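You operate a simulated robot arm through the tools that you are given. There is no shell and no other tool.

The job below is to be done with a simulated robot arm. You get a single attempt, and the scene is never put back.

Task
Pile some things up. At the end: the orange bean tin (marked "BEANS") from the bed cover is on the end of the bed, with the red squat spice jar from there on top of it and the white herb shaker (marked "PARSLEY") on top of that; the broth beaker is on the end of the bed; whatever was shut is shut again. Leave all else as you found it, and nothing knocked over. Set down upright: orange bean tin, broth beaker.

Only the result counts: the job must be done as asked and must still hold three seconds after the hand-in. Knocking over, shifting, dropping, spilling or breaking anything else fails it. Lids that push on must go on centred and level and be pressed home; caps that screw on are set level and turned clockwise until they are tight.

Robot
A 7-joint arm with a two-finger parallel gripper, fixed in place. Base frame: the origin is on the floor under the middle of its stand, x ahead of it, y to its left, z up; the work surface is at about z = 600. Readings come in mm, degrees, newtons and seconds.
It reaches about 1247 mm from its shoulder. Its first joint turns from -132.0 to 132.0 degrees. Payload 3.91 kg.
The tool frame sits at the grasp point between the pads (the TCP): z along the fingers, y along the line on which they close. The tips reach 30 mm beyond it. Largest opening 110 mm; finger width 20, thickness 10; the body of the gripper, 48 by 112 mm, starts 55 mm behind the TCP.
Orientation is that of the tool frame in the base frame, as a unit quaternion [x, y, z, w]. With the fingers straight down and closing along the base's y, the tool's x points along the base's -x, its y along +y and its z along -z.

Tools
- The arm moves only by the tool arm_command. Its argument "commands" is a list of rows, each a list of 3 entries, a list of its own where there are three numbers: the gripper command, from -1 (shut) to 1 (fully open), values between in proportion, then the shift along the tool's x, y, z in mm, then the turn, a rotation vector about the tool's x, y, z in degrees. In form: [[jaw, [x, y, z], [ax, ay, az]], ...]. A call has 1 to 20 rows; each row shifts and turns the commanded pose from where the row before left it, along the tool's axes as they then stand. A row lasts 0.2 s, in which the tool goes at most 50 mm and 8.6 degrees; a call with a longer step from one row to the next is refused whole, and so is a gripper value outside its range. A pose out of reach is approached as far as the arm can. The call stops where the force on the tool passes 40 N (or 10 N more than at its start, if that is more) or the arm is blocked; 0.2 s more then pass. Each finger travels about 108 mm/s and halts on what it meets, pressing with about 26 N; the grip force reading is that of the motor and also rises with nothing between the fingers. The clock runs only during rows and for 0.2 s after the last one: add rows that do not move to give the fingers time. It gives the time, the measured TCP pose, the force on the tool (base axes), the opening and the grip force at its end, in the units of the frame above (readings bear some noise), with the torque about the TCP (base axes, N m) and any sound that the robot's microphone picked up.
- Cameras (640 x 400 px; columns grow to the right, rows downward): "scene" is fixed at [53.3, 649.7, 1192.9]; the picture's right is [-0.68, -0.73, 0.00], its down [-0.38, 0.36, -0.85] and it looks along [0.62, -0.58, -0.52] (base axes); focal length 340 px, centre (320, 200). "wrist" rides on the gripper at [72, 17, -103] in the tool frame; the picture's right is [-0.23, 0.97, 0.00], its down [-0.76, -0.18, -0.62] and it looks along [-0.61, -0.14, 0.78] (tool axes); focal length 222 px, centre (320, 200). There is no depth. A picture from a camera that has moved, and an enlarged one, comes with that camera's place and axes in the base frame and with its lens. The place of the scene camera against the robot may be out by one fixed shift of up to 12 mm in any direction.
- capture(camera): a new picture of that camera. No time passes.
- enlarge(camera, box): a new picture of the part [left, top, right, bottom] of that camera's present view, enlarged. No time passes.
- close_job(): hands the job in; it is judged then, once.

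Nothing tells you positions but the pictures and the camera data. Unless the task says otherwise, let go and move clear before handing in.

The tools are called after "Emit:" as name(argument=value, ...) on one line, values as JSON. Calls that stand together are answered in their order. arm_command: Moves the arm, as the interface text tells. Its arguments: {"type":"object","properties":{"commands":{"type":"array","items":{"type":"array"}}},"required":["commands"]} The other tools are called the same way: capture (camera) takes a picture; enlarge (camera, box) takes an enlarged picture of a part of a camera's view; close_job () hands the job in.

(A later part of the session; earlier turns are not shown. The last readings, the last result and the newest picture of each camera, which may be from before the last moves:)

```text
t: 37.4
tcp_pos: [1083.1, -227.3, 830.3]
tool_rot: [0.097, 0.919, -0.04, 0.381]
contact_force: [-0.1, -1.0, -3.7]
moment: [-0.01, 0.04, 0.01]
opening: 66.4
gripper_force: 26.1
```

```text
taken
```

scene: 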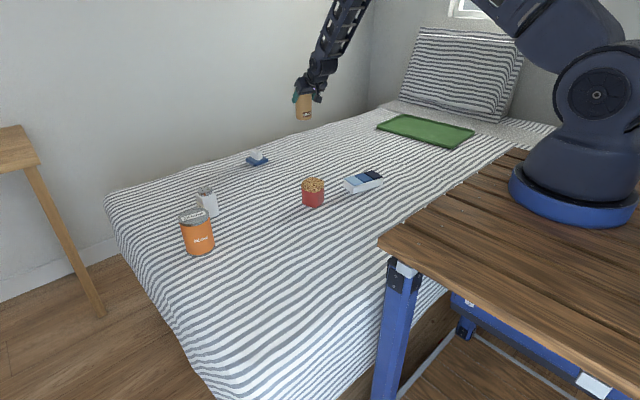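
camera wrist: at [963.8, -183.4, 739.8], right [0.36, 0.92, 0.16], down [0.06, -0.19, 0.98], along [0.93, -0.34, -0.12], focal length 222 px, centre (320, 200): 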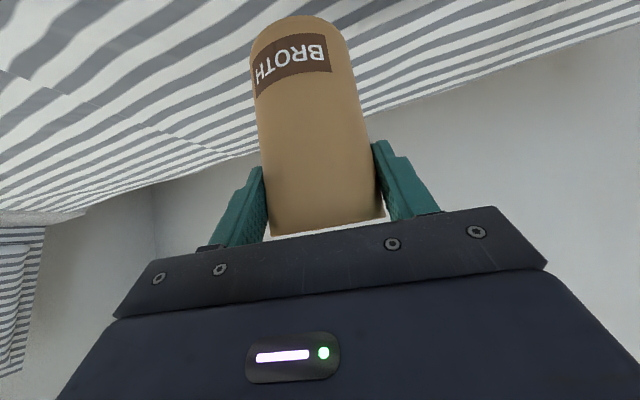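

The beaker hangs level at z = 830. I'll carry it back towards the arm with gentle acceleration.

Emit:
arm_command(commands=[[-1, [2.42, 2.77, -2.42], [0, 0, 0]], [-1, [4.84, 5.53, -4.84], [0, 0, 0]], [-1, [7.26, 8.3, -7.26], [0, 0, 0]], [-1, [9.68, 11.06, -9.68], [0, 0, 0]], [-1, [12.1, 13.83, -12.1], [0, 0, 0]], [-1, [14.53, 16.59, -14.53], [0, 0, 0]], [-1, [14.53, 16.59, -14.53], [0, 0, 0]], [-1, [14.53, 16.59, -14.53], [0, 0, 0]], [-1, [14.53, 16.59, -14.53], [0, 0, 0]], [-1, [14.53, 16.59, -14.53], [0, 0, 0]], [-1, [14.53, 16.59, -14.53], [0, 0, 0]], [-1, [14.53, 16.59, -14.53], [0, 0, 0]], [-1, [14.53, 16.59, -14.53], [0, 0, 0]], [-1, [14.53, 16.59, -14.53], [0, 0, 0]], [-1, [12.1, 13.83, -12.1], [0, 0, 0]], [-1, [9.68, 11.06, -9.68], [0, 0, 0]], [-1, [7.26, 8.3, -7.26], [0, 0, 0]], [-1, [4.84, 5.53, -4.84], [0, 0, 0]], [-1, [2.42, 2.77, -2.42], [0, 0, 0]], [-1, [0, 0, 0], [0, 0, 0]]])

Emit:
capture(camera="scene")

Emit:
capture(camera="wrist")

```text
t: 41.6
tcp_pos: [849.4, 59.5, 829.9]
tool_rot: [0.097, 0.919, -0.04, 0.38]
contact_force: [0.3, -0.5, -3.2]
moment: [0.01, 0.03, 0.01]
opening: 66.5
gripper_force: 25.4
```

```text
taken
```

scene: 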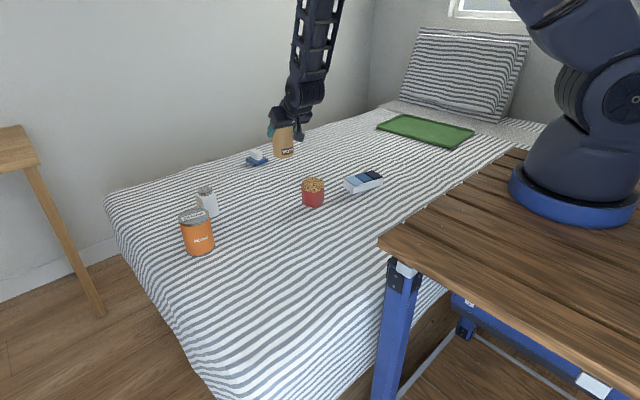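

```text
taken
camera wrist: at [730.6, 102.0, 851.9], right [0.36, 0.92, 0.16], down [0.06, -0.19, 0.98], along [0.93, -0.34, -0.12], focal length 222 px, centre (320, 200)
```

wrist: 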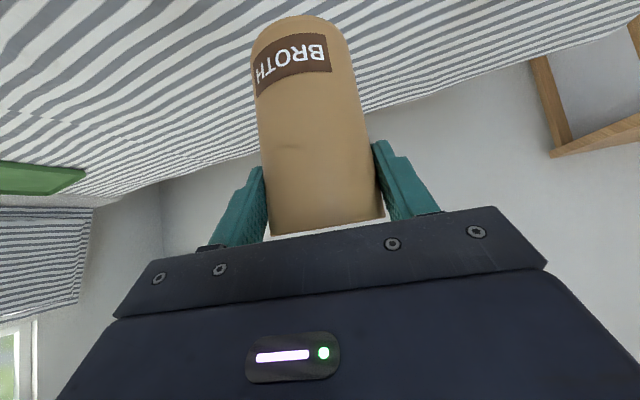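

Emit:
arm_command(commands=[[-1, [0, 0, 0], [-0.71, 0, -0.71]], [-1, [0, 0, 0], [-1.41, 0, -1.41]], [-1, [0, 0, 0], [-2.12, 0, -2.12]], [-1, [0, 0, 0], [-2.12, 0, -2.12]], [-1, [0, 0, 0], [-2.12, 0, -2.12]], [-1, [0, 0, 0], [-2.12, 0, -2.12]], [-1, [0, 0, 0], [-2.12, 0, -2.12]], [-1, [0, 0, 0], [-2.12, 0, -2.12]], [-1, [0, 0, 0], [-1.41, 0, -1.41]], [-1, [0, 0, 0], [-1.41, 0, -1.41]], [-1, [0, 0, 0], [0, 0, 0]]])

Emit:
enlarge(camera="scene", box=[150, 190, 470, 400])

Emit:
capture(camera="wrist")

```text
t: 44.0
tcp_pos: [850.7, 61.3, 830.2]
tool_rot: [-0.104, 0.918, 0.042, 0.381]
contact_force: [-0.2, 0.4, -3.2]
moment: [-0.02, 0.01, 0.01]
opening: 66.5
gripper_force: 25.6
```

```text
1.90 times, centred on (310, 295) of scene
camera zoom: at [53.3, 649.7, 1192.9], right [-0.68, -0.73, 0.0], down [-0.38, 0.36, -0.85], along [0.62, -0.58, -0.52], focal length 648 px, centre (339, 19)
```

zoom: 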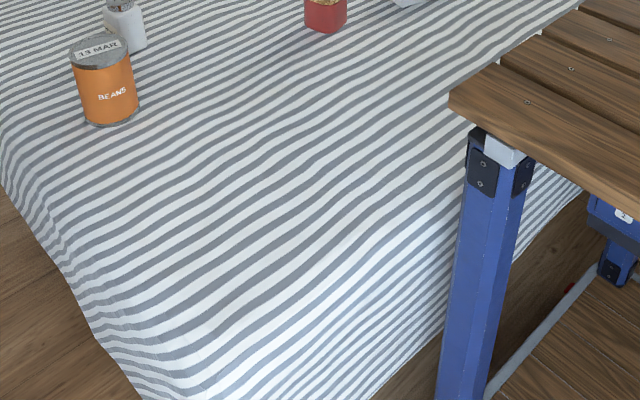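

```text
taken
camera wrist: at [724.8, 49.9, 852.3], right [-0.06, 0.98, 0.16], down [0.14, -0.15, 0.98], along [0.99, 0.08, -0.12], focal length 222 px, centre (320, 200)
```

wrist: 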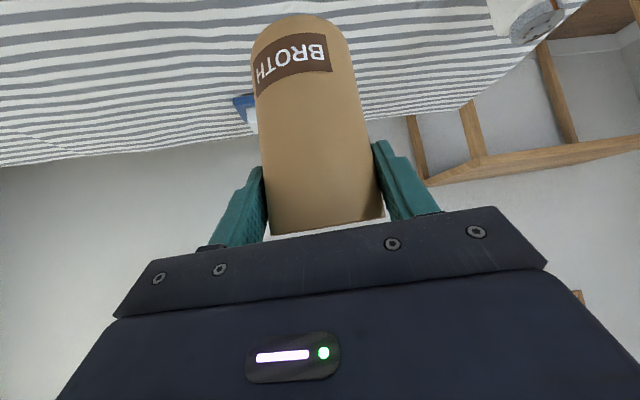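

The bed's near edge is at about x = 412 and its foot edge at about y = 514, so (650, 400) is a good flat spot for the beaker on the end of the bed. I'll carry it there gently, still at z = 830.

Emit:
arm_command(commands=[[-1, [1.04, 4.48, -1.04], [0, 0, 0]], [-1, [2.08, 8.95, -2.08], [0, 0, 0]], [-1, [3.12, 13.43, -3.12], [0, 0, 0]], [-1, [4.16, 17.91, -4.16], [0, 0, 0]], [-1, [5.2, 22.39, -5.2], [0, 0, 0]], [-1, [6.24, 26.86, -6.24], [0, 0, 0]], [-1, [6.24, 26.86, -6.24], [0, 0, 0]], [-1, [6.24, 26.86, -6.24], [0, 0, 0]], [-1, [6.24, 26.86, -6.24], [0, 0, 0]], [-1, [6.24, 26.86, -6.24], [0, 0, 0]], [-1, [6.24, 26.86, -6.24], [0, 0, 0]], [-1, [6.24, 26.86, -6.24], [0, 0, 0]], [-1, [6.24, 26.86, -6.24], [0, 0, 0]], [-1, [6.24, 26.86, -6.24], [0, 0, 0]], [-1, [5.2, 22.39, -5.2], [0, 0, 0]], [-1, [4.16, 17.91, -4.16], [0, 0, 0]], [-1, [3.12, 13.43, -3.12], [0, 0, 0]], [-1, [2.08, 8.95, -2.08], [0, 0, 0]], [-1, [1.04, 4.48, -1.04], [0, 0, 0]], [-1, [0, 0, 0], [0, 0, 0]]])

Emit:
capture(camera="scene")

Emit:
capture(camera="wrist")

```text
t: 48.2
tcp_pos: [645.0, 399.2, 828.6]
tool_rot: [-0.104, 0.918, 0.043, 0.38]
contact_force: [0.2, 0.2, -3.2]
moment: [-0.02, 0.03, 0.02]
opening: 66.4
gripper_force: 26.1
```

```text
taken
```

scene: 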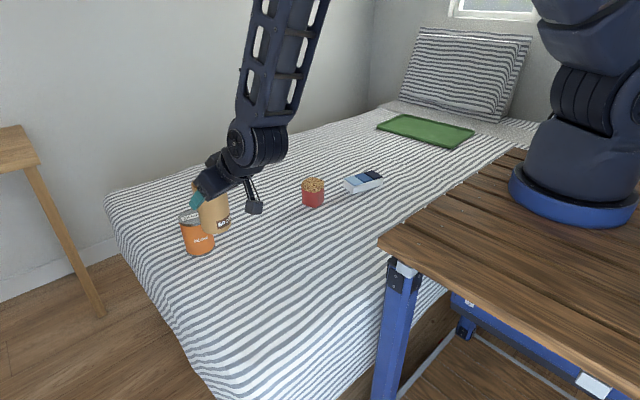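

```text
taken
camera wrist: at [519.9, 388.2, 851.0], right [-0.06, 0.99, 0.16], down [0.14, -0.15, 0.98], along [0.99, 0.08, -0.12], focal length 222 px, centre (320, 200)
```

wrist: 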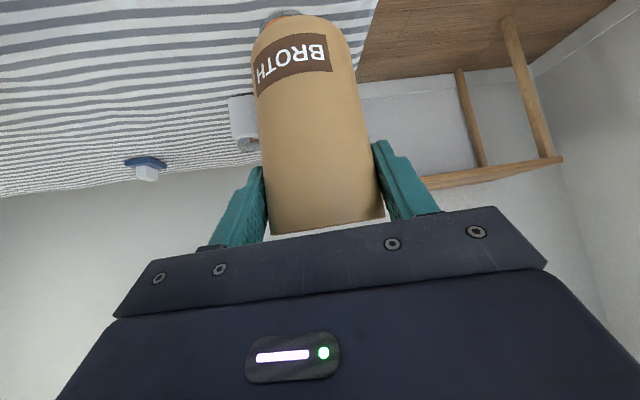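

Emit:
arm_command(commands=[[-1, [1.77, 0, 1.77], [0, 0, 0]], [-1, [3.54, 0, 3.54], [0, 0, 0]], [-1, [5.3, 0, 5.3], [0, 0, 0]], [-1, [7.07, 0, 7.07], [0, 0, 0]], [-1, [8.84, 0, 8.84], [0, 0, 0]], [-1, [8.84, 0, 8.84], [0, 0, 0]], [-1, [8.84, 0, 8.84], [0, 0, 0]], [-1, [8.84, 0, 8.84], [0, 0, 0]], [-1, [8.84, 0, 8.84], [0, 0, 0]], [-1, [8.84, 0, 8.84], [0, 0, 0]], [-1, [7.07, 0, 7.07], [0, 0, 0]], [-1, [5.3, 0, 5.3], [0, 0, 0]], [-1, [3.54, 0, 3.54], [0, 0, 0]], [-1, [1.77, 0, 1.77], [0, 0, 0]], [-1, [0, 0, 0], [0, 0, 0]]])

Emit:
enlarge(camera="scene", box=[150, 130, 330, 290])

```text
t: 51.4
tcp_pos: [646.2, 399.5, 705.7]
tool_rot: [-0.104, 0.918, 0.043, 0.38]
contact_force: [0.3, 0.3, -3.3]
moment: [0.0, 0.05, 0.02]
opening: 66.5
gripper_force: 25.6
```

```text
2.50 times, centred on (240, 210) of scene
camera zoom: at [53.3, 649.7, 1192.9], right [-0.68, -0.73, 0.0], down [-0.38, 0.36, -0.85], along [0.62, -0.58, -0.52], focal length 850 px, centre (520, 175)
```

zoom: 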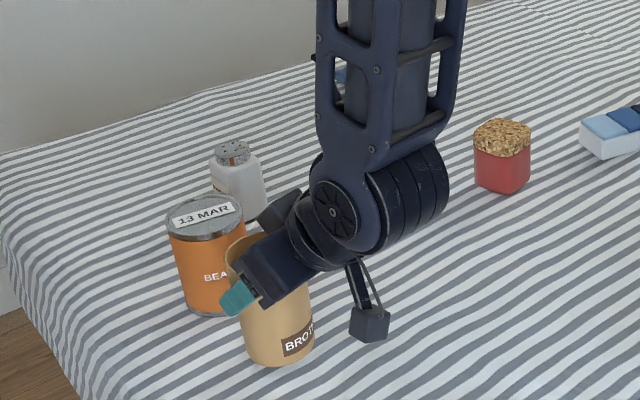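

Emit:
arm_command(commands=[[-1, [1.4, 0, 1.4], [0, 0, 0]], [-1, [2.1, 0, 2.1], [0, 0, 0]], [-1, [2.1, 0, 2.1], [0, 0, 0]], [-1, [1.4, 0, 1.4], [0, 0, 0]], [-1, [0.7, 0, 0.7], [0, 0, 0]], [-1, [0, 0, 0], [0, 0, 0]]])

Emit:
arm_command(commands=[[-1, [0.7, 0, 0.7], [0, 0, 0]], [-1, [0.7, 0, 0.7], [0, 0, 0]], [-1, [0, 0, 0], [0, 0, 0]]])

```text
t: 52.8
tcp_pos: [645.4, 399.9, 692.7]
tool_rot: [-0.105, 0.918, 0.043, 0.38]
contact_force: [-1.1, 0.1, -3.1]
moment: [0.02, 0.06, 0.0]
opening: 66.6
gripper_force: 26.0
```

```text
t: 53.6
tcp_pos: [646.5, 400.6, 691.9]
tool_rot: [-0.105, 0.918, 0.044, 0.381]
contact_force: [0.2, 0.9, -3.1]
moment: [-0.05, -0.01, -0.01]
opening: 66.4
gripper_force: 26.0
```

Emit:
arm_command(commands=[[-1, [0.7, 0, 0.7], [0, 0, 0]], [-1, [0, 0, 0], [0, 0, 0]]])

Emit:
arm_command(commands=[[-1, [0.7, 0, 0.7], [0, 0, 0]], [-1, [0, 0, 0], [0, 0, 0]]])

```text
t: 54.2
tcp_pos: [645.7, 400.7, 689.7]
tool_rot: [-0.105, 0.918, 0.044, 0.381]
contact_force: [0.3, -0.3, -4.0]
moment: [0.02, 0.01, 0.02]
opening: 66.3
gripper_force: 26.2
```

```text
t: 54.8
tcp_pos: [646.7, 399.2, 689.6]
tool_rot: [-0.105, 0.918, 0.044, 0.38]
contact_force: [-0.3, -0.3, -3.2]
moment: [0.03, 0.02, -0.01]
opening: 66.5
gripper_force: 26.0
```

Emit:
arm_command(commands=[[-1, [0.5, 0, 0.5], [0, 0, 0]], [-1, [0, 0, 0], [0, 0, 0]]])

Emit:
enlarge(camera="scene", box=[190, 170, 290, 290])

```text
t: 55.4
tcp_pos: [645.5, 399.1, 688.4]
tool_rot: [-0.104, 0.918, 0.043, 0.38]
contact_force: [-0.6, 0.2, -4.4]
moment: [-0.02, -0.03, 0.0]
opening: 66.6
gripper_force: 25.8
```

```text
3.33 times, centred on (240, 230) of scene
camera zoom: at [53.3, 649.7, 1192.9], right [-0.68, -0.73, 0.0], down [-0.38, 0.36, -0.85], along [0.62, -0.58, -0.52], focal length 1134 px, centre (587, 100)
```

zoom: 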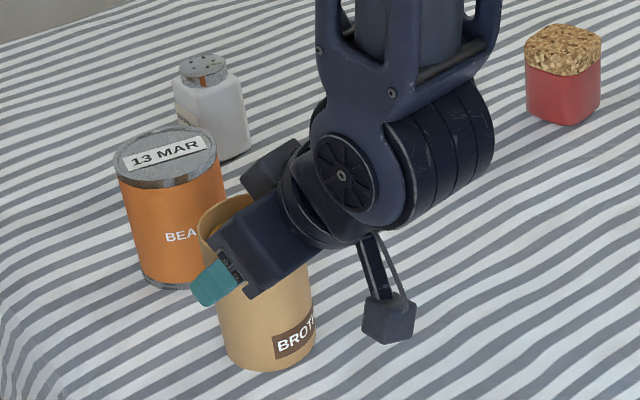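

Emit:
arm_command(commands=[[-1, [0.5, 0, 0.5], [0, 0, 0]], [-1, [0, 0, 0], [0, 0, 0]]])

Emit:
arm_command(commands=[[-1, [0.4, 0, 0.4], [0, 0, 0]], [-1, [0, 0, 0], [0, 0, 0]]])

```text
t: 56.0
tcp_pos: [645.2, 399.0, 689.3]
tool_rot: [-0.105, 0.918, 0.042, 0.381]
contact_force: [-0.4, -2.8, 3.9]
moment: [-0.46, 0.06, -0.07]
opening: 66.2
gripper_force: 26.1
```

```text
t: 56.6
tcp_pos: [646.2, 400.0, 688.4]
tool_rot: [-0.104, 0.918, 0.042, 0.381]
contact_force: [0.5, -2.2, 11.4]
moment: [-0.57, -0.13, 0.05]
opening: 66.5
gripper_force: 26.1
```

The beaker has touched down on the bed. I'll ease off slightly, open slowly, and back out along the tool axis.

Emit:
arm_command(commands=[[-1, [-0.35, 0, -0.35], [0, 0, 0]], [-1, [0, 0, 0], [0, 0, 0]], [-0.1, [0, 0, 0], [0, 0, 0]], [0.2, [0, 0, 0], [0, 0, 0]], [0.2, [0, 0, 0], [0, 0, 0]]])

Emit:
capture(camera="wrist")

```text
t: 57.8
tcp_pos: [644.9, 400.6, 688.0]
tool_rot: [-0.104, 0.918, 0.043, 0.38]
contact_force: [-0.7, 0.0, -1.5]
moment: [-0.01, 0.01, 0.03]
opening: 66.8
gripper_force: 0.8
```

```text
taken
camera wrist: at [520.0, 389.0, 710.9], right [-0.06, 0.99, 0.16], down [0.14, -0.15, 0.98], along [0.99, 0.08, -0.12], focal length 222 px, centre (320, 200)
```

wrist: 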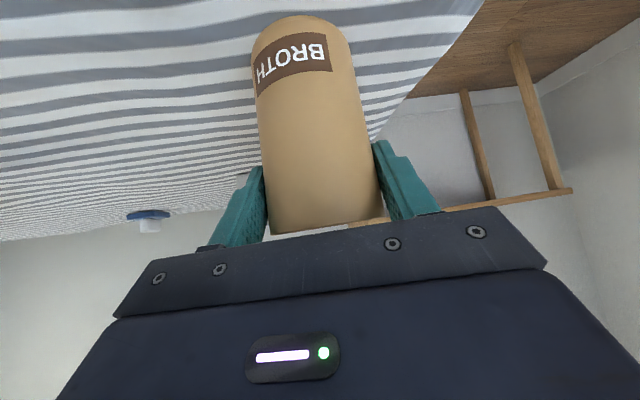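

Emit:
arm_command(commands=[[0.35, [0, 0, 0], [0, 0, 0]], [0.55, [0, 0, 0], [0, 0, 0]], [0.8, [0, 0, 0], [0, 0, 0]], [1, [0, 0, 0], [0, 0, 0]], [1, [0, 0, 0], [0, 0, 0]]])

Emit:
capture(camera="wrist")

```text
t: 59.0
tcp_pos: [646.0, 399.9, 689.0]
tool_rot: [-0.105, 0.918, 0.043, 0.38]
contact_force: [-0.4, -0.6, -0.4]
moment: [-0.02, 0.02, -0.03]
opening: 109.8
gripper_force: 0.1
```

```text
taken
camera wrist: at [520.1, 389.0, 711.0], right [-0.06, 0.99, 0.16], down [0.14, -0.15, 0.98], along [0.99, 0.08, -0.12], focal length 222 px, centre (320, 200)
```

wrist: 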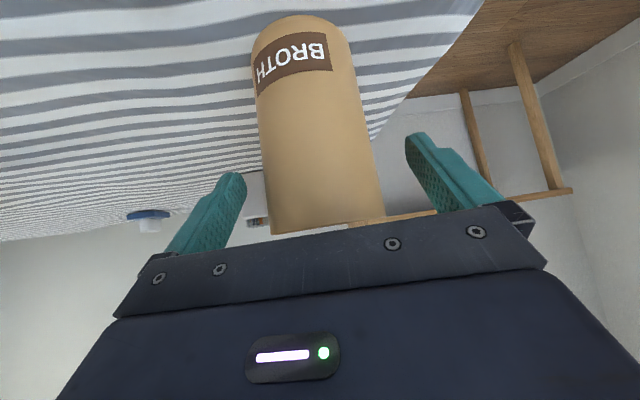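

Emit:
arm_command(commands=[[1, [0, 0, -8], [0, 0, 0]], [1, [0, 0, -15], [0, 0, 0]], [1, [0, 0, -25], [0, 0, 0]], [1, [0, 0, -35], [0, 0, 0]], [1, [0, 0, -40], [0, 0, 0]], [1, [0, 0, -35], [0, 0, 0]], [1, [0, 0, -10], [0, 0, 0]], [1, [0, 0, 0], [0, 0, 0]]])

Emit:
capture(camera="scene")

Emit:
capture(camera="wrist")

```text
t: 60.8
tcp_pos: [527.3, 373.8, 807.0]
tool_rot: [-0.104, 0.918, 0.043, 0.38]
contact_force: [0.0, 0.6, 0.3]
moment: [0.0, 0.02, 0.01]
opening: 110.1
gripper_force: 0.0
```

```text
taken
```

scene: 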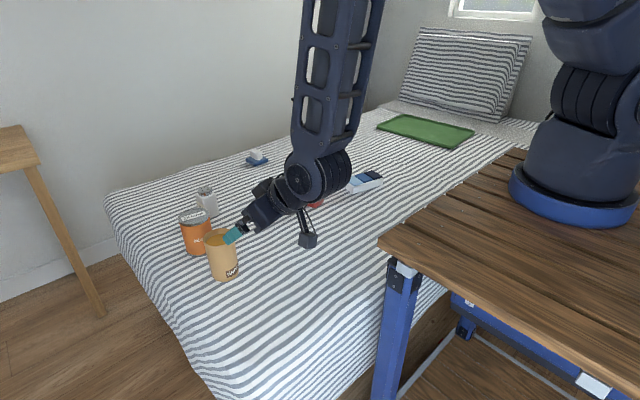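

```text
taken
camera wrist: at [403.0, 362.5, 829.9], right [-0.06, 0.99, 0.16], down [0.14, -0.15, 0.98], along [0.99, 0.08, -0.12], focal length 222 px, centre (320, 200)
```

wrist: 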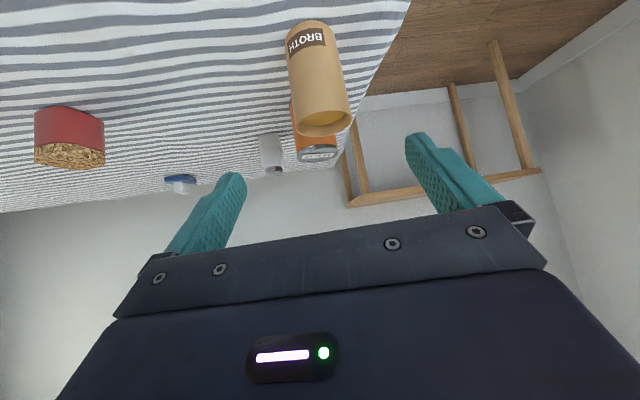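

The beaker stands upright at (650, 400) next to the tin. Next is the jar, so I'll bring the tool back to vertical and move over it for a top view.

Emit:
arm_command(commands=[[1, [0, 0, 0], [0, 5, 0]], [1, [0, 0, 0], [0, 8, 0]], [1, [0, 0, 0], [0, 8, 0]], [1, [0, 0, 0], [0, 8, 0]], [1, [0, 0, 0], [0, 8, 0]], [1, [0, 0, 0], [0, 8, 0]], [1, [0, 0, 0], [0, 0, 6.5]], [1, [0, 0, 0], [0, 0, 6.5]], [1, [-10, -20, -2], [0, 0, 0]], [1, [-19, -37, -4], [0, 0, 0]], [1, [-19, -37, -4], [0, 0, 0]], [1, [-19, -37, -4], [0, 0, 0]], [1, [-19, -37, -4], [0, 0, 0]], [1, [-19, -37, -4], [0, 0, 0]], [1, [-19, -37, -4], [0, 0, 0]], [1, [-19, -37, -4], [0, 0, 0]], [1, [-19, -37, -3], [0, 0, 0]], [1, [-11, -23, 0], [0, 0, 0]], [1, [0, 0, 0], [0, 0, 0]]])

Emit:
capture(camera="wrist")

Emit:
capture(camera="scene")

```text
t: 64.8
tcp_pos: [701.6, 34.7, 838.5]
tool_rot: [0.0, 1.0, 0.0, 0.0]
contact_force: [-1.1, -0.6, -0.2]
moment: [-0.02, -0.03, 0.02]
opening: 110.1
gripper_force: 0.0
```

```text
taken
camera wrist: at [628.6, 52.6, 942.1], right [0.23, 0.97, 0.0], down [0.76, -0.18, 0.62], along [0.61, -0.14, -0.78], focal length 222 px, centre (320, 200)
```

wrist: 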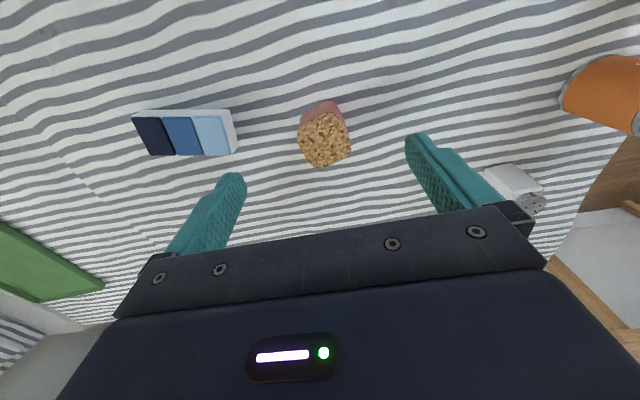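

```text
taken
```

scene: 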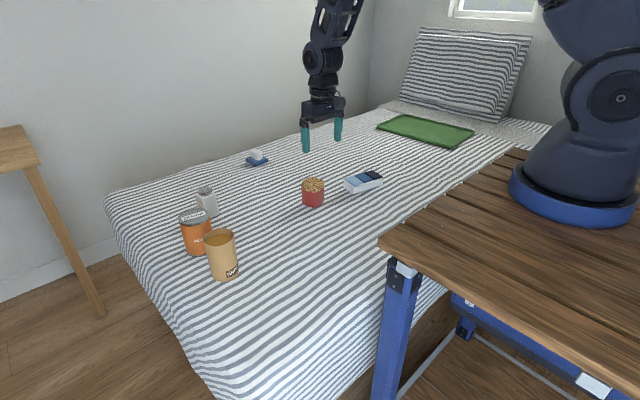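

Emit:
enlarge(camera="wrist", box=[280, 85, 370, 185])

Emit:
enlarge(camera="scene", box=[280, 160, 350, 220])

Emit:
enlarge(camera="scene", box=[170, 170, 260, 290])

```text
4.00 times, centred on (325, 135) of wrist
camera zoom: at [628.6, 52.6, 942.1], right [0.23, 0.97, 0.0], down [0.76, -0.18, 0.62], along [0.61, -0.14, -0.78], focal length 888 px, centre (300, 460)
```

zoom: 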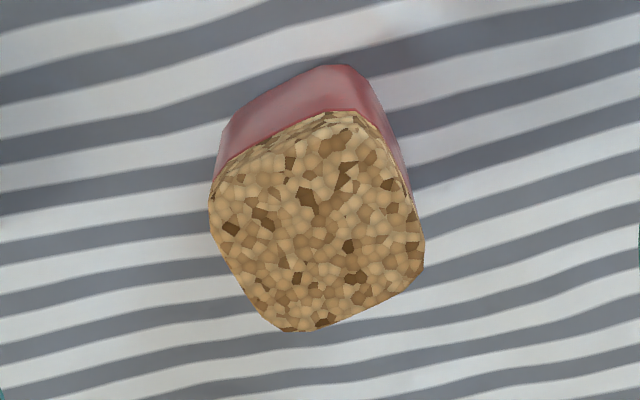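

```text
6.67 times, centred on (315, 190) of scene
camera zoom: at [53.3, 649.7, 1192.9], right [-0.68, -0.73, 0.0], down [-0.38, 0.36, -0.85], along [0.62, -0.58, -0.52], focal length 2267 px, centre (353, 267)
```

zoom: 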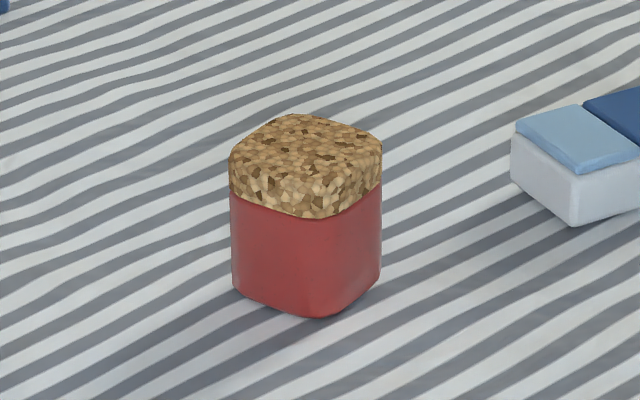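

```text
3.33 times, centred on (215, 230) of scene
camera zoom: at [53.3, 649.7, 1192.9], right [-0.68, -0.73, 0.0], down [-0.38, 0.36, -0.85], along [0.62, -0.58, -0.52], focal length 1134 px, centre (670, 100)
```

zoom: 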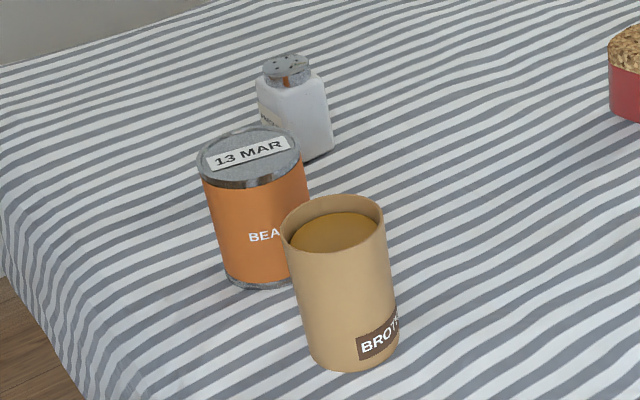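

The jar is a rounded square about 58 mm wide, centred near (748, 30), turned about 12.7° with its top near z = 672. I'll move over it, turn the gripper to match its flats, and check again.

Emit:
arm_command(commands=[[1, [-15, -1, 15], [0, 0, 0]], [1, [-18, -2, 20], [0, 0, 0]], [1, [-13, -2, 20], [0, 0, 0]], [1, [0, 0, 3], [0, 0, -6.35]], [1, [0, 0, 0], [0, 0, -6.35]], [1, [0, 0, 0], [0, 0, 0]]])

Emit:
capture(camera="wrist")

Emit:
enlarge(camera="wrist", box=[250, 40, 390, 200])

```text
t: 66.2
tcp_pos: [749.7, 29.6, 782.1]
tool_rot: [-0.111, 0.994, -0.001, 0.0]
contact_force: [-0.5, -0.2, 0.1]
moment: [0.01, 0.02, 0.03]
opening: 109.9
gripper_force: 0.2
```

```text
taken
camera wrist: at [673.8, 31.3, 885.7], right [0.01, 1.0, 0.0], down [0.78, -0.01, 0.62], along [0.62, 0.0, -0.78], focal length 222 px, centre (320, 200)
```

wrist: 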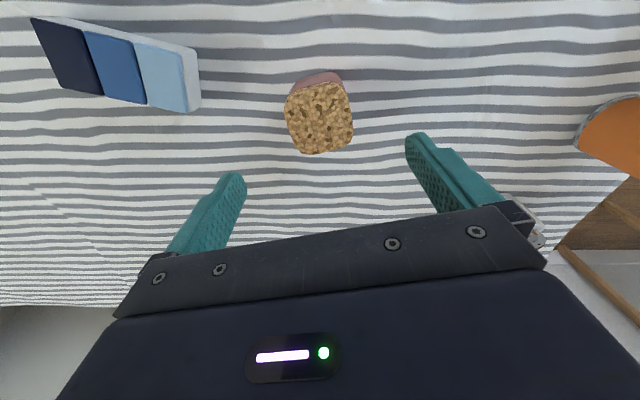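

```text
2.50 times, centred on (320, 120) of wrist
camera zoom: at [673.8, 31.3, 885.7], right [0.01, 1.0, 0.0], down [0.78, -0.01, 0.62], along [0.62, 0.0, -0.78], focal length 555 px, centre (320, 400)
```

zoom: 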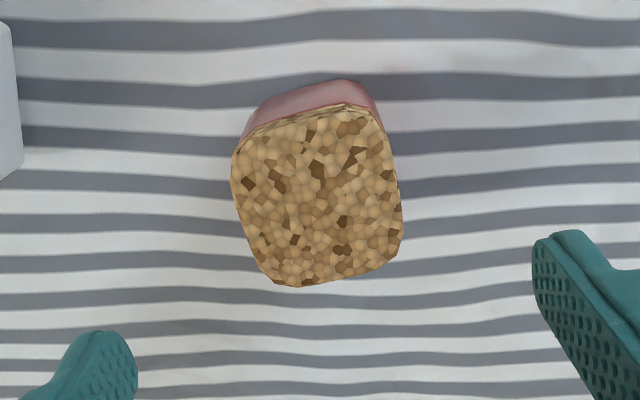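

The gripper is centred over the jar within about a millimetre. I'll go down beside it to z = 640 and close.

Emit:
arm_command(commands=[[1, [0.5, 0, 20], [0, 0, -1]], [1, [0, 0, 25], [0, 0, 0]], [1, [0, 0, 25], [0, 0, 0]], [1, [0, 0, 20], [0, 0, 0]], [1, [0, 0, 10], [0, 0, 0]], [1, [0, 0, 0], [0, 0, 0]]])

Emit:
capture(camera="wrist")

Emit:
enlarge(camera="scene", box=[270, 120, 370, 220])

```text
t: 67.6
tcp_pos: [748.1, 30.5, 681.0]
tool_rot: [-0.12, 0.993, 0.0, 0.0]
contact_force: [0.4, 0.5, 0.3]
moment: [-0.04, -0.05, -0.02]
opening: 109.9
gripper_force: 0.2
```

```text
taken
camera wrist: at [672.3, 29.6, 785.4], right [-0.01, 1.0, 0.0], down [0.78, 0.01, 0.62], along [0.62, 0.01, -0.78], focal length 222 px, centre (320, 200)
```

wrist: 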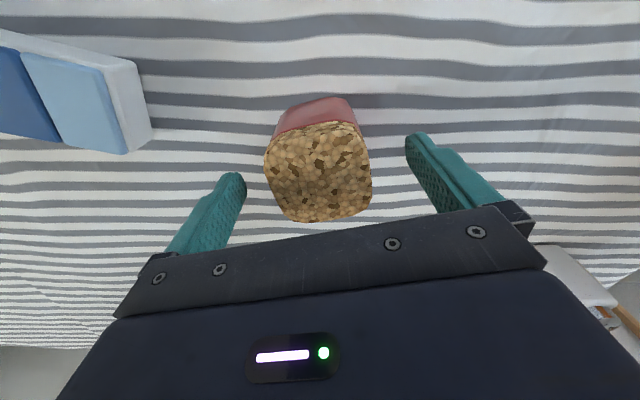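

```text
4.00 times, centred on (320, 170) of scene
camera zoom: at [53.3, 649.7, 1192.9], right [-0.68, -0.73, 0.0], down [-0.38, 0.36, -0.85], along [0.62, -0.58, -0.52], focal length 1360 px, centre (320, 320)
```

zoom: 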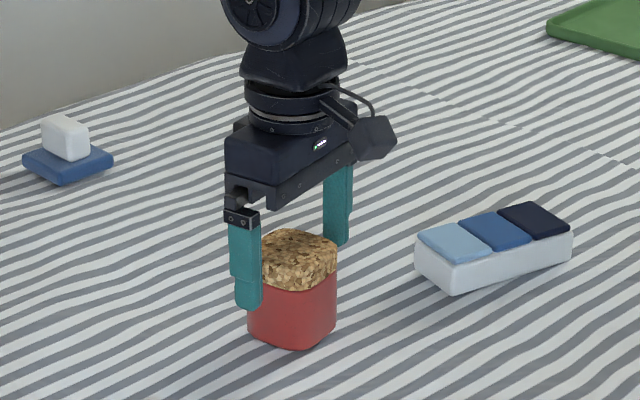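

Emit:
arm_command(commands=[[1, [0, 0, 15], [0, 0, 0]], [1, [0, 0, 15], [0, 0, 0]], [1, [0, 0, 10], [0, 0, 0]], [1, [0, 0, 0], [0, 0, 0]]])

Emit:
capture(camera="wrist")

Emit:
enlarge(camera="scene", box=[270, 120, 370, 220])

```text
t: 68.6
tcp_pos: [748.2, 29.3, 641.2]
tool_rot: [-0.119, 0.993, 0.0, 0.0]
contact_force: [-0.8, 0.2, 0.4]
moment: [-0.01, 0.0, 0.0]
opening: 109.7
gripper_force: 0.0
```

```text
taken
camera wrist: at [673.6, 29.2, 745.3], right [-0.01, 1.0, 0.0], down [0.78, 0.01, 0.62], along [0.62, 0.01, -0.78], focal length 222 px, centre (320, 200)
```

wrist: 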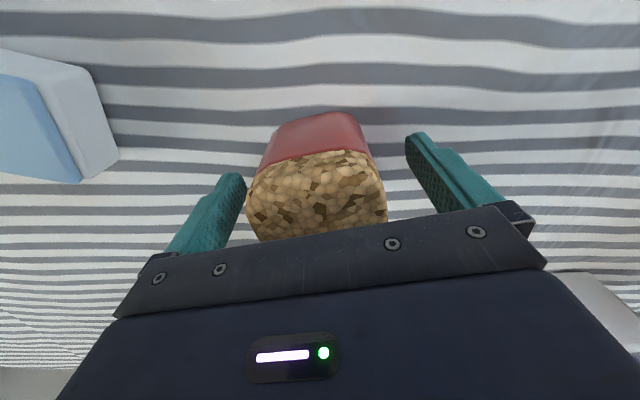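

```text
4.00 times, centred on (320, 170) of scene
camera zoom: at [53.3, 649.7, 1192.9], right [-0.68, -0.73, 0.0], down [-0.38, 0.36, -0.85], along [0.62, -0.58, -0.52], focal length 1360 px, centre (320, 320)
```

zoom: 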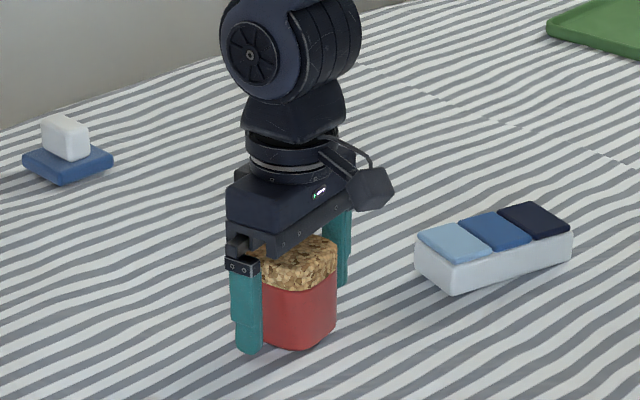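

Emit:
arm_command(commands=[[-1, [0, 0, 0], [0, 0, 0]], [-1, [0, 0, 0], [0, 0, 0]], [-1, [0, 0, 0], [0, 0, 0]], [-1, [0, 0, 0], [0, 0, 0]], [-1, [0, 0, 0], [0, 0, 0]]])

Emit:
capture(camera="wrist")

Emit:
enlarge(camera="scene", box=[270, 120, 370, 220])

```text
t: 69.8
tcp_pos: [748.1, 29.7, 641.3]
tool_rot: [-0.119, 0.993, 0.0, 0.001]
contact_force: [0.1, 0.7, 0.1]
moment: [0.07, 0.05, 0.01]
opening: 61.4
gripper_force: 26.0
```

```text
taken
camera wrist: at [673.5, 29.2, 745.4], right [-0.01, 1.0, 0.0], down [0.78, 0.01, 0.62], along [0.62, 0.01, -0.78], focal length 222 px, centre (320, 200)
```

wrist: 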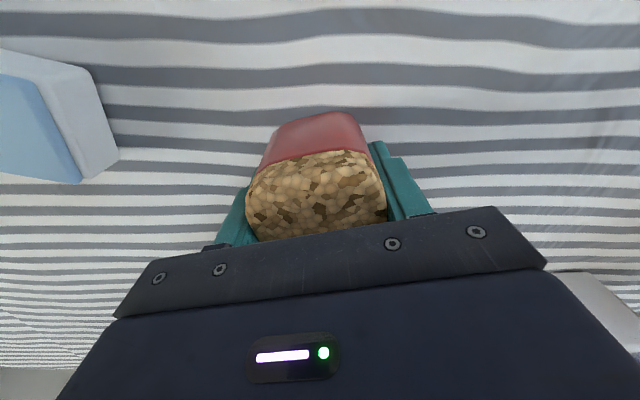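

```text
4.00 times, centred on (320, 170) of scene
camera zoom: at [53.3, 649.7, 1192.9], right [-0.68, -0.73, 0.0], down [-0.38, 0.36, -0.85], along [0.62, -0.58, -0.52], focal length 1360 px, centre (320, 320)
```

zoom: 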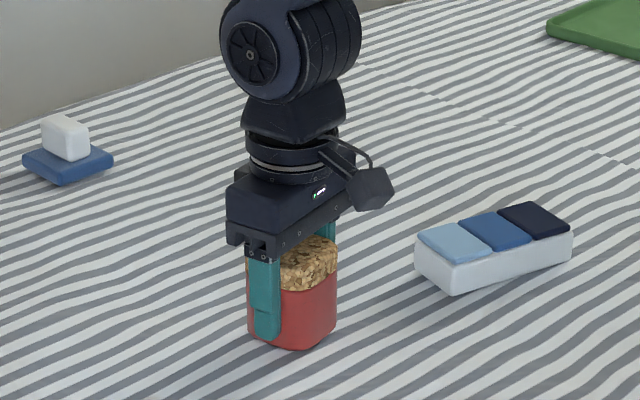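

The jar is held at 61.4 mm. I'll lift it straight up.

Emit:
arm_command(commands=[[-1, [0, 0, -5], [0, 0, 0]], [-1, [0, 0, -10], [0, 0, 0]], [-1, [0, 0, -20], [0, 0, 0]], [-1, [0, 0, -30], [0, 0, 0]], [-1, [0, 0, -35], [0, 0, 0]], [-1, [0, 0, -35], [0, 0, 0]], [-1, [0, 0, -30], [0, 0, 0]], [-1, [0, 0, -15], [0, 0, 0]], [-1, [0, 0, -5], [0, 0, 0]], [-1, [0, 0, 0], [0, 0, 0]]])

Emit:
capture(camera="wrist")

Emit:
capture(camera="scene")

```text
t: 72.0
tcp_pos: [748.8, 29.6, 827.8]
tool_rot: [-0.119, 0.993, 0.0, -0.001]
contact_force: [-0.3, 0.5, -2.0]
moment: [0.02, -0.01, 0.01]
opening: 61.2
gripper_force: 26.0
```

```text
taken
camera wrist: at [674.1, 29.2, 931.2], right [-0.01, 1.0, 0.0], down [0.78, 0.01, 0.62], along [0.62, 0.01, -0.78], focal length 222 px, centre (320, 200)
```

wrist: 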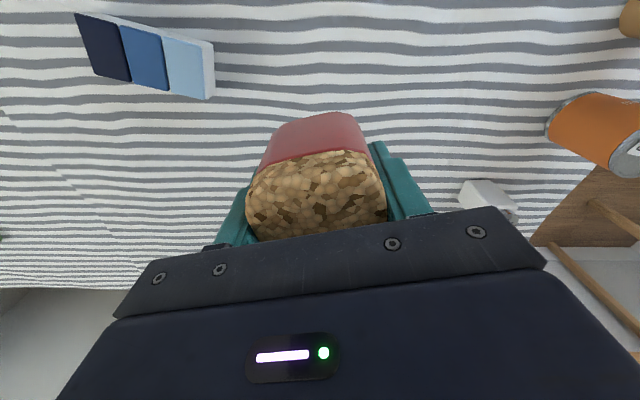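

```text
taken
```

scene: 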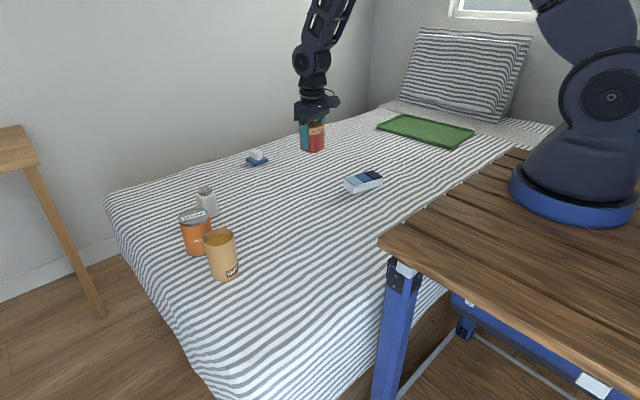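

Emit:
arm_command(commands=[[-1, [-3.26, 9.86, 0], [0, 0, 0]], [-1, [-6.52, 19.71, 0], [0, 0, 0]], [-1, [-9.78, 29.57, 0], [0, 0, 0]], [-1, [-9.78, 29.57, 0], [0, 0, 0]], [-1, [-9.78, 29.57, 0], [0, 0, 0]], [-1, [-9.78, 29.57, 0], [0, 0, 0]], [-1, [-9.78, 29.57, 0], [0, 0, 0]], [-1, [-9.78, 29.57, 0], [0, 0, 0]], [-1, [-9.78, 29.57, 0], [0, 0, 0]], [-1, [-9.78, 29.57, 0], [0, 0, 0]], [-1, [-9.78, 29.57, 0], [0, 0, 0]], [-1, [-9.78, 29.57, 0], [0, 0, 0]], [-1, [-6.52, 19.71, 0], [0, 0, 0]], [-1, [-3.26, 9.86, 0], [0, 0, 0]], [-1, [0, 0, 0], [0, 0, 0]], [-1, [0, 0, 0], [0, 0, 0]]])

Emit:
capture(camera="wrist")

Emit:
enlarge(camera="scene", box=[150, 120, 290, 290])

```text
t: 75.4
tcp_pos: [778.9, 401.7, 827.2]
tool_rot: [-0.119, 0.993, 0.0, 0.0]
contact_force: [-1.2, 0.1, -2.2]
moment: [0.02, -0.04, 0.0]
opening: 61.5
gripper_force: 26.0
```

```text
taken
camera wrist: at [704.8, 402.3, 930.6], right [-0.01, 1.0, 0.0], down [0.78, 0.01, 0.62], along [0.62, 0.01, -0.78], focal length 222 px, centre (320, 200)
```

wrist: 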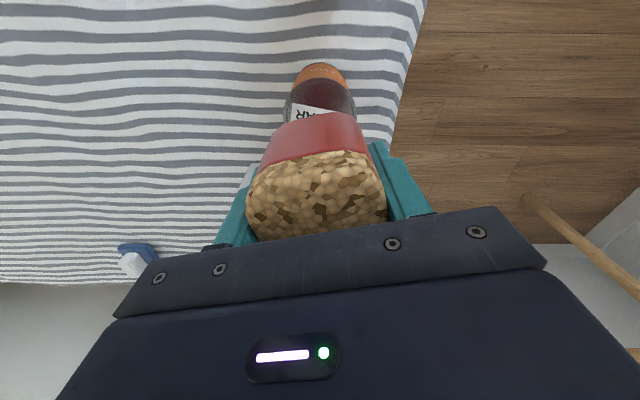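

```text
2.35 times, centred on (220, 205) of scene
camera zoom: at [53.3, 649.7, 1192.9], right [-0.68, -0.73, 0.0], down [-0.38, 0.36, -0.85], along [0.62, -0.58, -0.52], focal length 800 px, centre (555, 188)
```

zoom: 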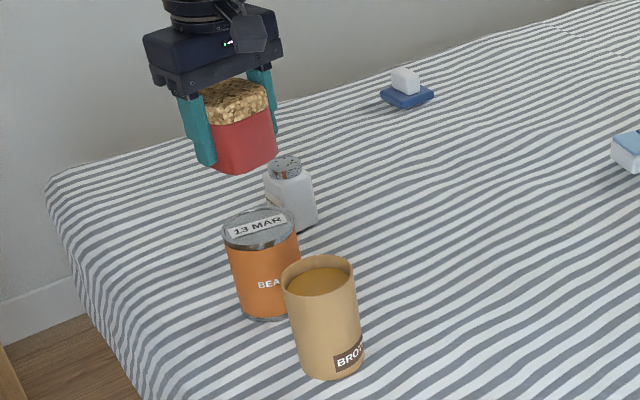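

The jar is above the tin and lined up. I'll lower it to about 10 mm above the tin and check the alignment.

Emit:
arm_command(commands=[[-1, [0, 0, 10], [0, 0, 0]], [-1, [0, 0, 15], [0, 0, 0]], [-1, [0, 0, 20], [0, 0, 0]], [-1, [0, 0, 15], [0, 0, 0]], [-1, [0, 0, 8], [0, 0, 0]], [-1, [0, 0, 4], [0, 0, 0]], [-1, [0, 0, 0], [0, 0, 0]]])

Emit:
capture(camera="wrist")

Emit:
enlarge(camera="scene", box=[150, 130, 270, 270])

```text
t: 77.0
tcp_pos: [779.7, 403.7, 755.3]
tool_rot: [-0.12, 0.993, 0.001, 0.0]
contact_force: [-0.7, -0.4, -1.3]
moment: [0.04, -0.02, -0.01]
opening: 61.6
gripper_force: 26.1
```

```text
taken
camera wrist: at [705.3, 402.7, 859.2], right [-0.01, 1.0, 0.0], down [0.78, 0.01, 0.62], along [0.62, 0.01, -0.78], focal length 222 px, centre (320, 200)
```

wrist: 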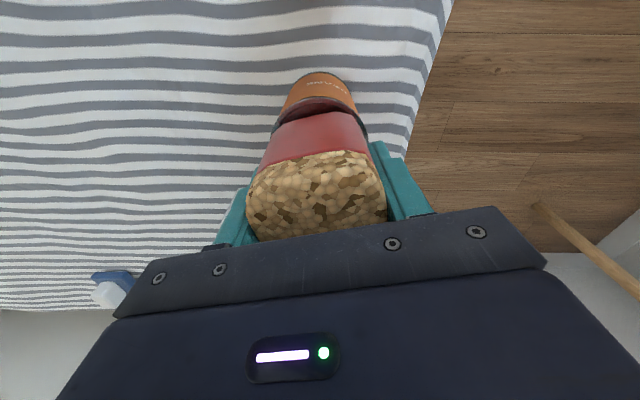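

```text
2.86 times, centred on (210, 200) of scene
camera zoom: at [53.3, 649.7, 1192.9], right [-0.68, -0.73, 0.0], down [-0.38, 0.36, -0.85], along [0.62, -0.58, -0.52], focal length 972 px, centre (634, 200)
```

zoom: 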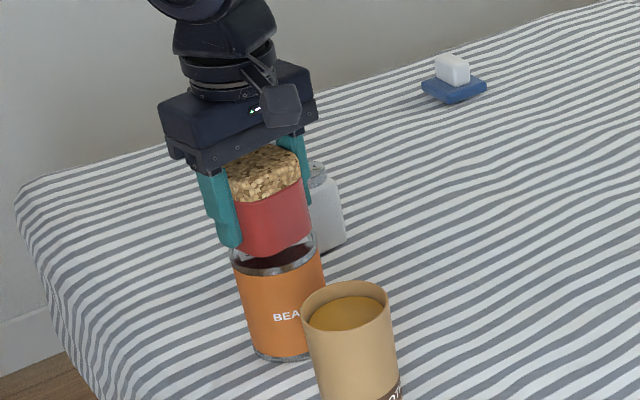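

Emit:
arm_command(commands=[[-1, [0, 0, 3], [0, 0, 0]], [-1, [0, 0, 3], [0, 0, 0]], [-1, [0, 0, 2], [0, 0, 0]], [-1, [0, 0, 0], [0, 0, 0]]])

Emit:
arm_command(commands=[[-1, [0, 0, 1], [0, 0, 0]], [-1, [0, 0, 0], [0, 0, 0]]])

Emit:
arm_command(commands=[[-1, [0, 0, 1], [0, 0, 0]], [-1, [0, 0, 0], [0, 0, 0]]])

Emit:
enlarge(camera="scene", box=[170, 150, 250, 250])

```text
t: 78.0
tcp_pos: [781.2, 402.9, 747.9]
tool_rot: [-0.12, 0.993, 0.0, 0.0]
contact_force: [-0.9, 0.6, -0.5]
moment: [-0.02, -0.07, 0.0]
opening: 61.2
gripper_force: 26.0
```

```text
t: 78.6
tcp_pos: [780.7, 402.4, 746.4]
tool_rot: [-0.119, 0.993, 0.0, 0.0]
contact_force: [1.9, -0.4, 1.6]
moment: [0.07, 0.02, 0.01]
opening: 61.3
gripper_force: 25.5
```

```text
t: 79.2
tcp_pos: [780.2, 402.3, 746.5]
tool_rot: [-0.12, 0.993, 0.0, 0.001]
contact_force: [-1.8, 1.1, 15.3]
moment: [0.07, 0.31, 0.0]
opening: 61.4
gripper_force: 25.6
```

```text
4.00 times, centred on (210, 200) of scene
camera zoom: at [53.3, 649.7, 1192.9], right [-0.68, -0.73, 0.0], down [-0.38, 0.36, -0.85], along [0.62, -0.58, -0.52], focal length 1360 px, centre (760, 200)
```

zoom: 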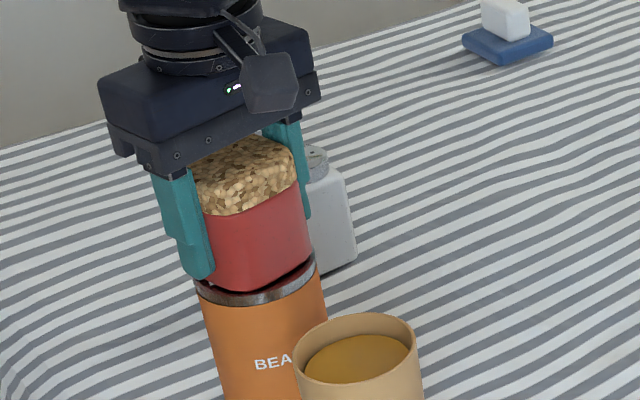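

The jar has made contact on the tin's top (tool z about 746, so the tin is about 105 mm tall). I'll ease off, then open slowly.

Emit:
arm_command(commands=[[-1, [0, 0, -0.6], [0, 0, 0]], [-1, [0, 0, 0], [0, 0, 0]]])

Emit:
arm_command(commands=[[0.05, [0, 0, 0], [0, 0, 0]], [0.15, [0, 0, 0], [0, 0, 0]], [0.25, [0, 0, 0], [0, 0, 0]], [0.5, [0, 0, 0], [0, 0, 0]], [0.8, [0, 0, 0], [0, 0, 0]], [1, [0, 0, 0], [0, 0, 0]], [1, [0, 0, 0], [0, 0, 0]]])

Emit:
capture(camera="wrist")

Emit:
enlarge(camera="scene", box=[170, 150, 250, 250])

```text
t: 79.8
tcp_pos: [780.3, 401.4, 746.4]
tool_rot: [-0.119, 0.993, 0.001, 0.001]
contact_force: [5.4, 0.9, 9.7]
moment: [0.11, -0.18, -0.07]
opening: 61.5
gripper_force: 26.5
```

```text
t: 81.4
tcp_pos: [779.9, 403.1, 745.4]
tool_rot: [-0.12, 0.993, 0.0, 0.0]
contact_force: [-0.5, 0.6, 0.3]
moment: [0.03, -0.03, 0.01]
opening: 110.1
gripper_force: 0.1
```

```text
taken
camera wrist: at [704.7, 402.6, 850.3], right [-0.01, 1.0, 0.0], down [0.78, 0.01, 0.62], along [0.62, 0.01, -0.78], focal length 222 px, centre (320, 200)
```

wrist: 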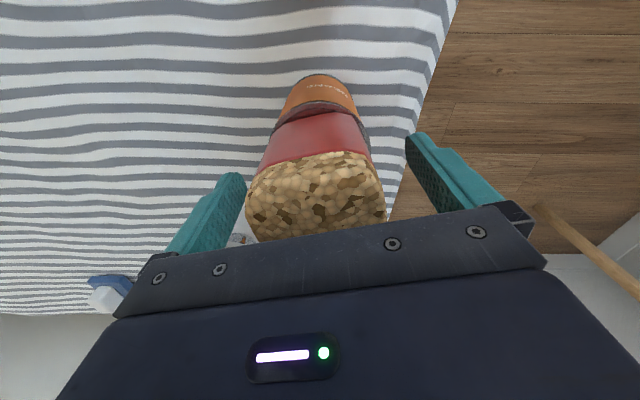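

```text
4.00 times, centred on (210, 200) of scene
camera zoom: at [53.3, 649.7, 1192.9], right [-0.68, -0.73, 0.0], down [-0.38, 0.36, -0.85], along [0.62, -0.58, -0.52], focal length 1360 px, centre (760, 200)
```

zoom: 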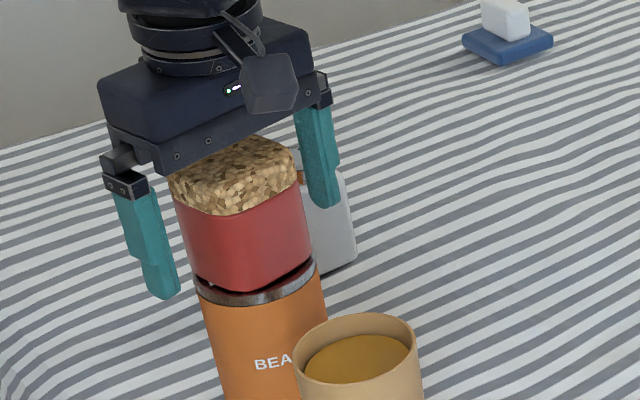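

Emit:
arm_command(commands=[[1, [0, 0, -8], [0, 0, 0]], [1, [0, 0, -15], [0, 0, 0]], [1, [0, 0, -25], [0, 0, 0]], [1, [0, 0, -30], [0, 0, 0]], [1, [0, 0, -35], [0, 0, 0]], [1, [0, 0, -30], [0, 0, 0]], [1, [0, 0, -10], [0, 0, 0]], [1, [0, 0, 0], [0, 0, 0]]])

Emit:
capture(camera="wrist")

Emit:
enlarge(camera="scene", box=[150, 130, 270, 290])

```text
t: 83.2
tcp_pos: [779.9, 403.5, 898.0]
tool_rot: [-0.12, 0.993, 0.0, 0.0]
contact_force: [0.5, -0.3, 0.2]
moment: [0.01, -0.01, 0.01]
opening: 109.9
gripper_force: 0.1
```

```text
taken
camera wrist: at [705.4, 402.8, 1001.2], right [-0.01, 1.0, 0.0], down [0.78, 0.01, 0.62], along [0.62, 0.01, -0.78], focal length 222 px, centre (320, 200)
```

wrist: 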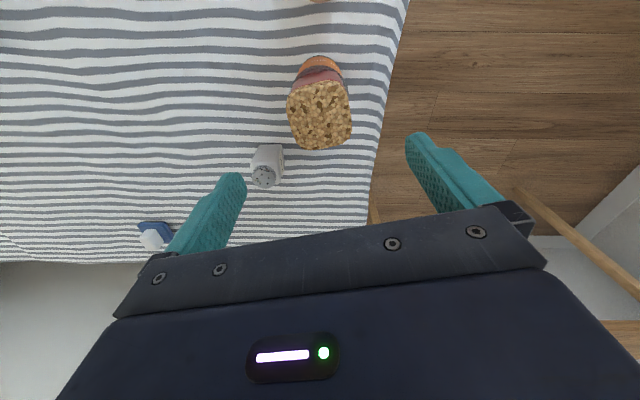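

```text
2.50 times, centred on (210, 210) of scene
camera zoom: at [53.3, 649.7, 1192.9], right [-0.68, -0.73, 0.0], down [-0.38, 0.36, -0.85], along [0.62, -0.58, -0.52], focal length 850 px, centre (595, 175)
```

zoom: 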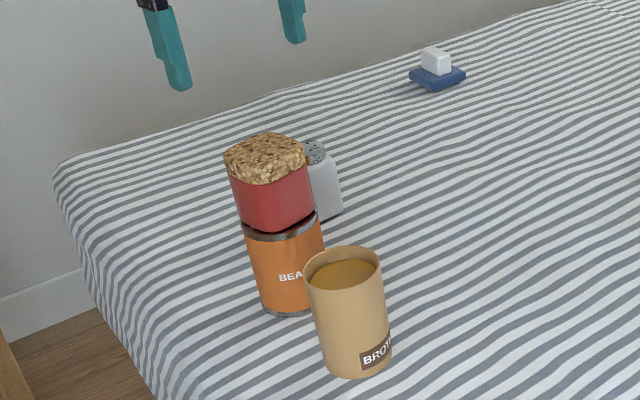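

Emit:
enlarge(camera="scene", box=[175, 170, 255, 260])

Emit:
enlarge(camera="wrist", box=[230, 40, 370, 210])

```text
4.44 times, centred on (215, 215) of scene
camera zoom: at [53.3, 649.7, 1192.9], right [-0.68, -0.73, 0.0], down [-0.38, 0.36, -0.85], along [0.62, -0.58, -0.52], focal length 1512 px, centre (787, 133)
```

zoom: 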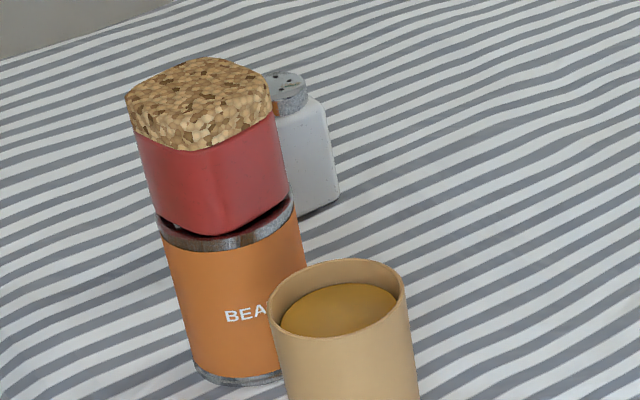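

```text
2.35 times, centred on (300, 125) of wrist
camera zoom: at [705.4, 402.8, 1001.2], right [-0.01, 1.0, 0.0], down [0.78, 0.01, 0.62], along [0.62, 0.01, -0.78], focal length 523 px, centre (367, 376)
```

zoom: 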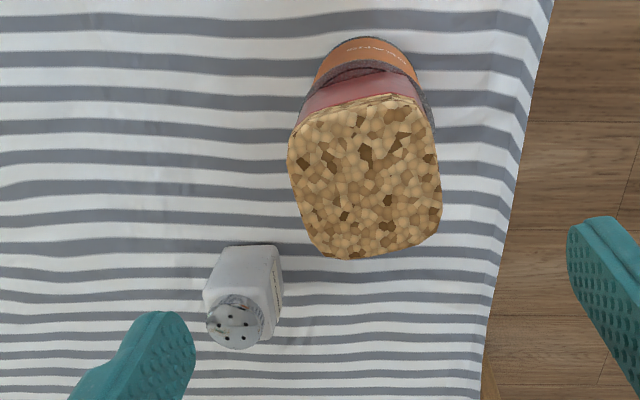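

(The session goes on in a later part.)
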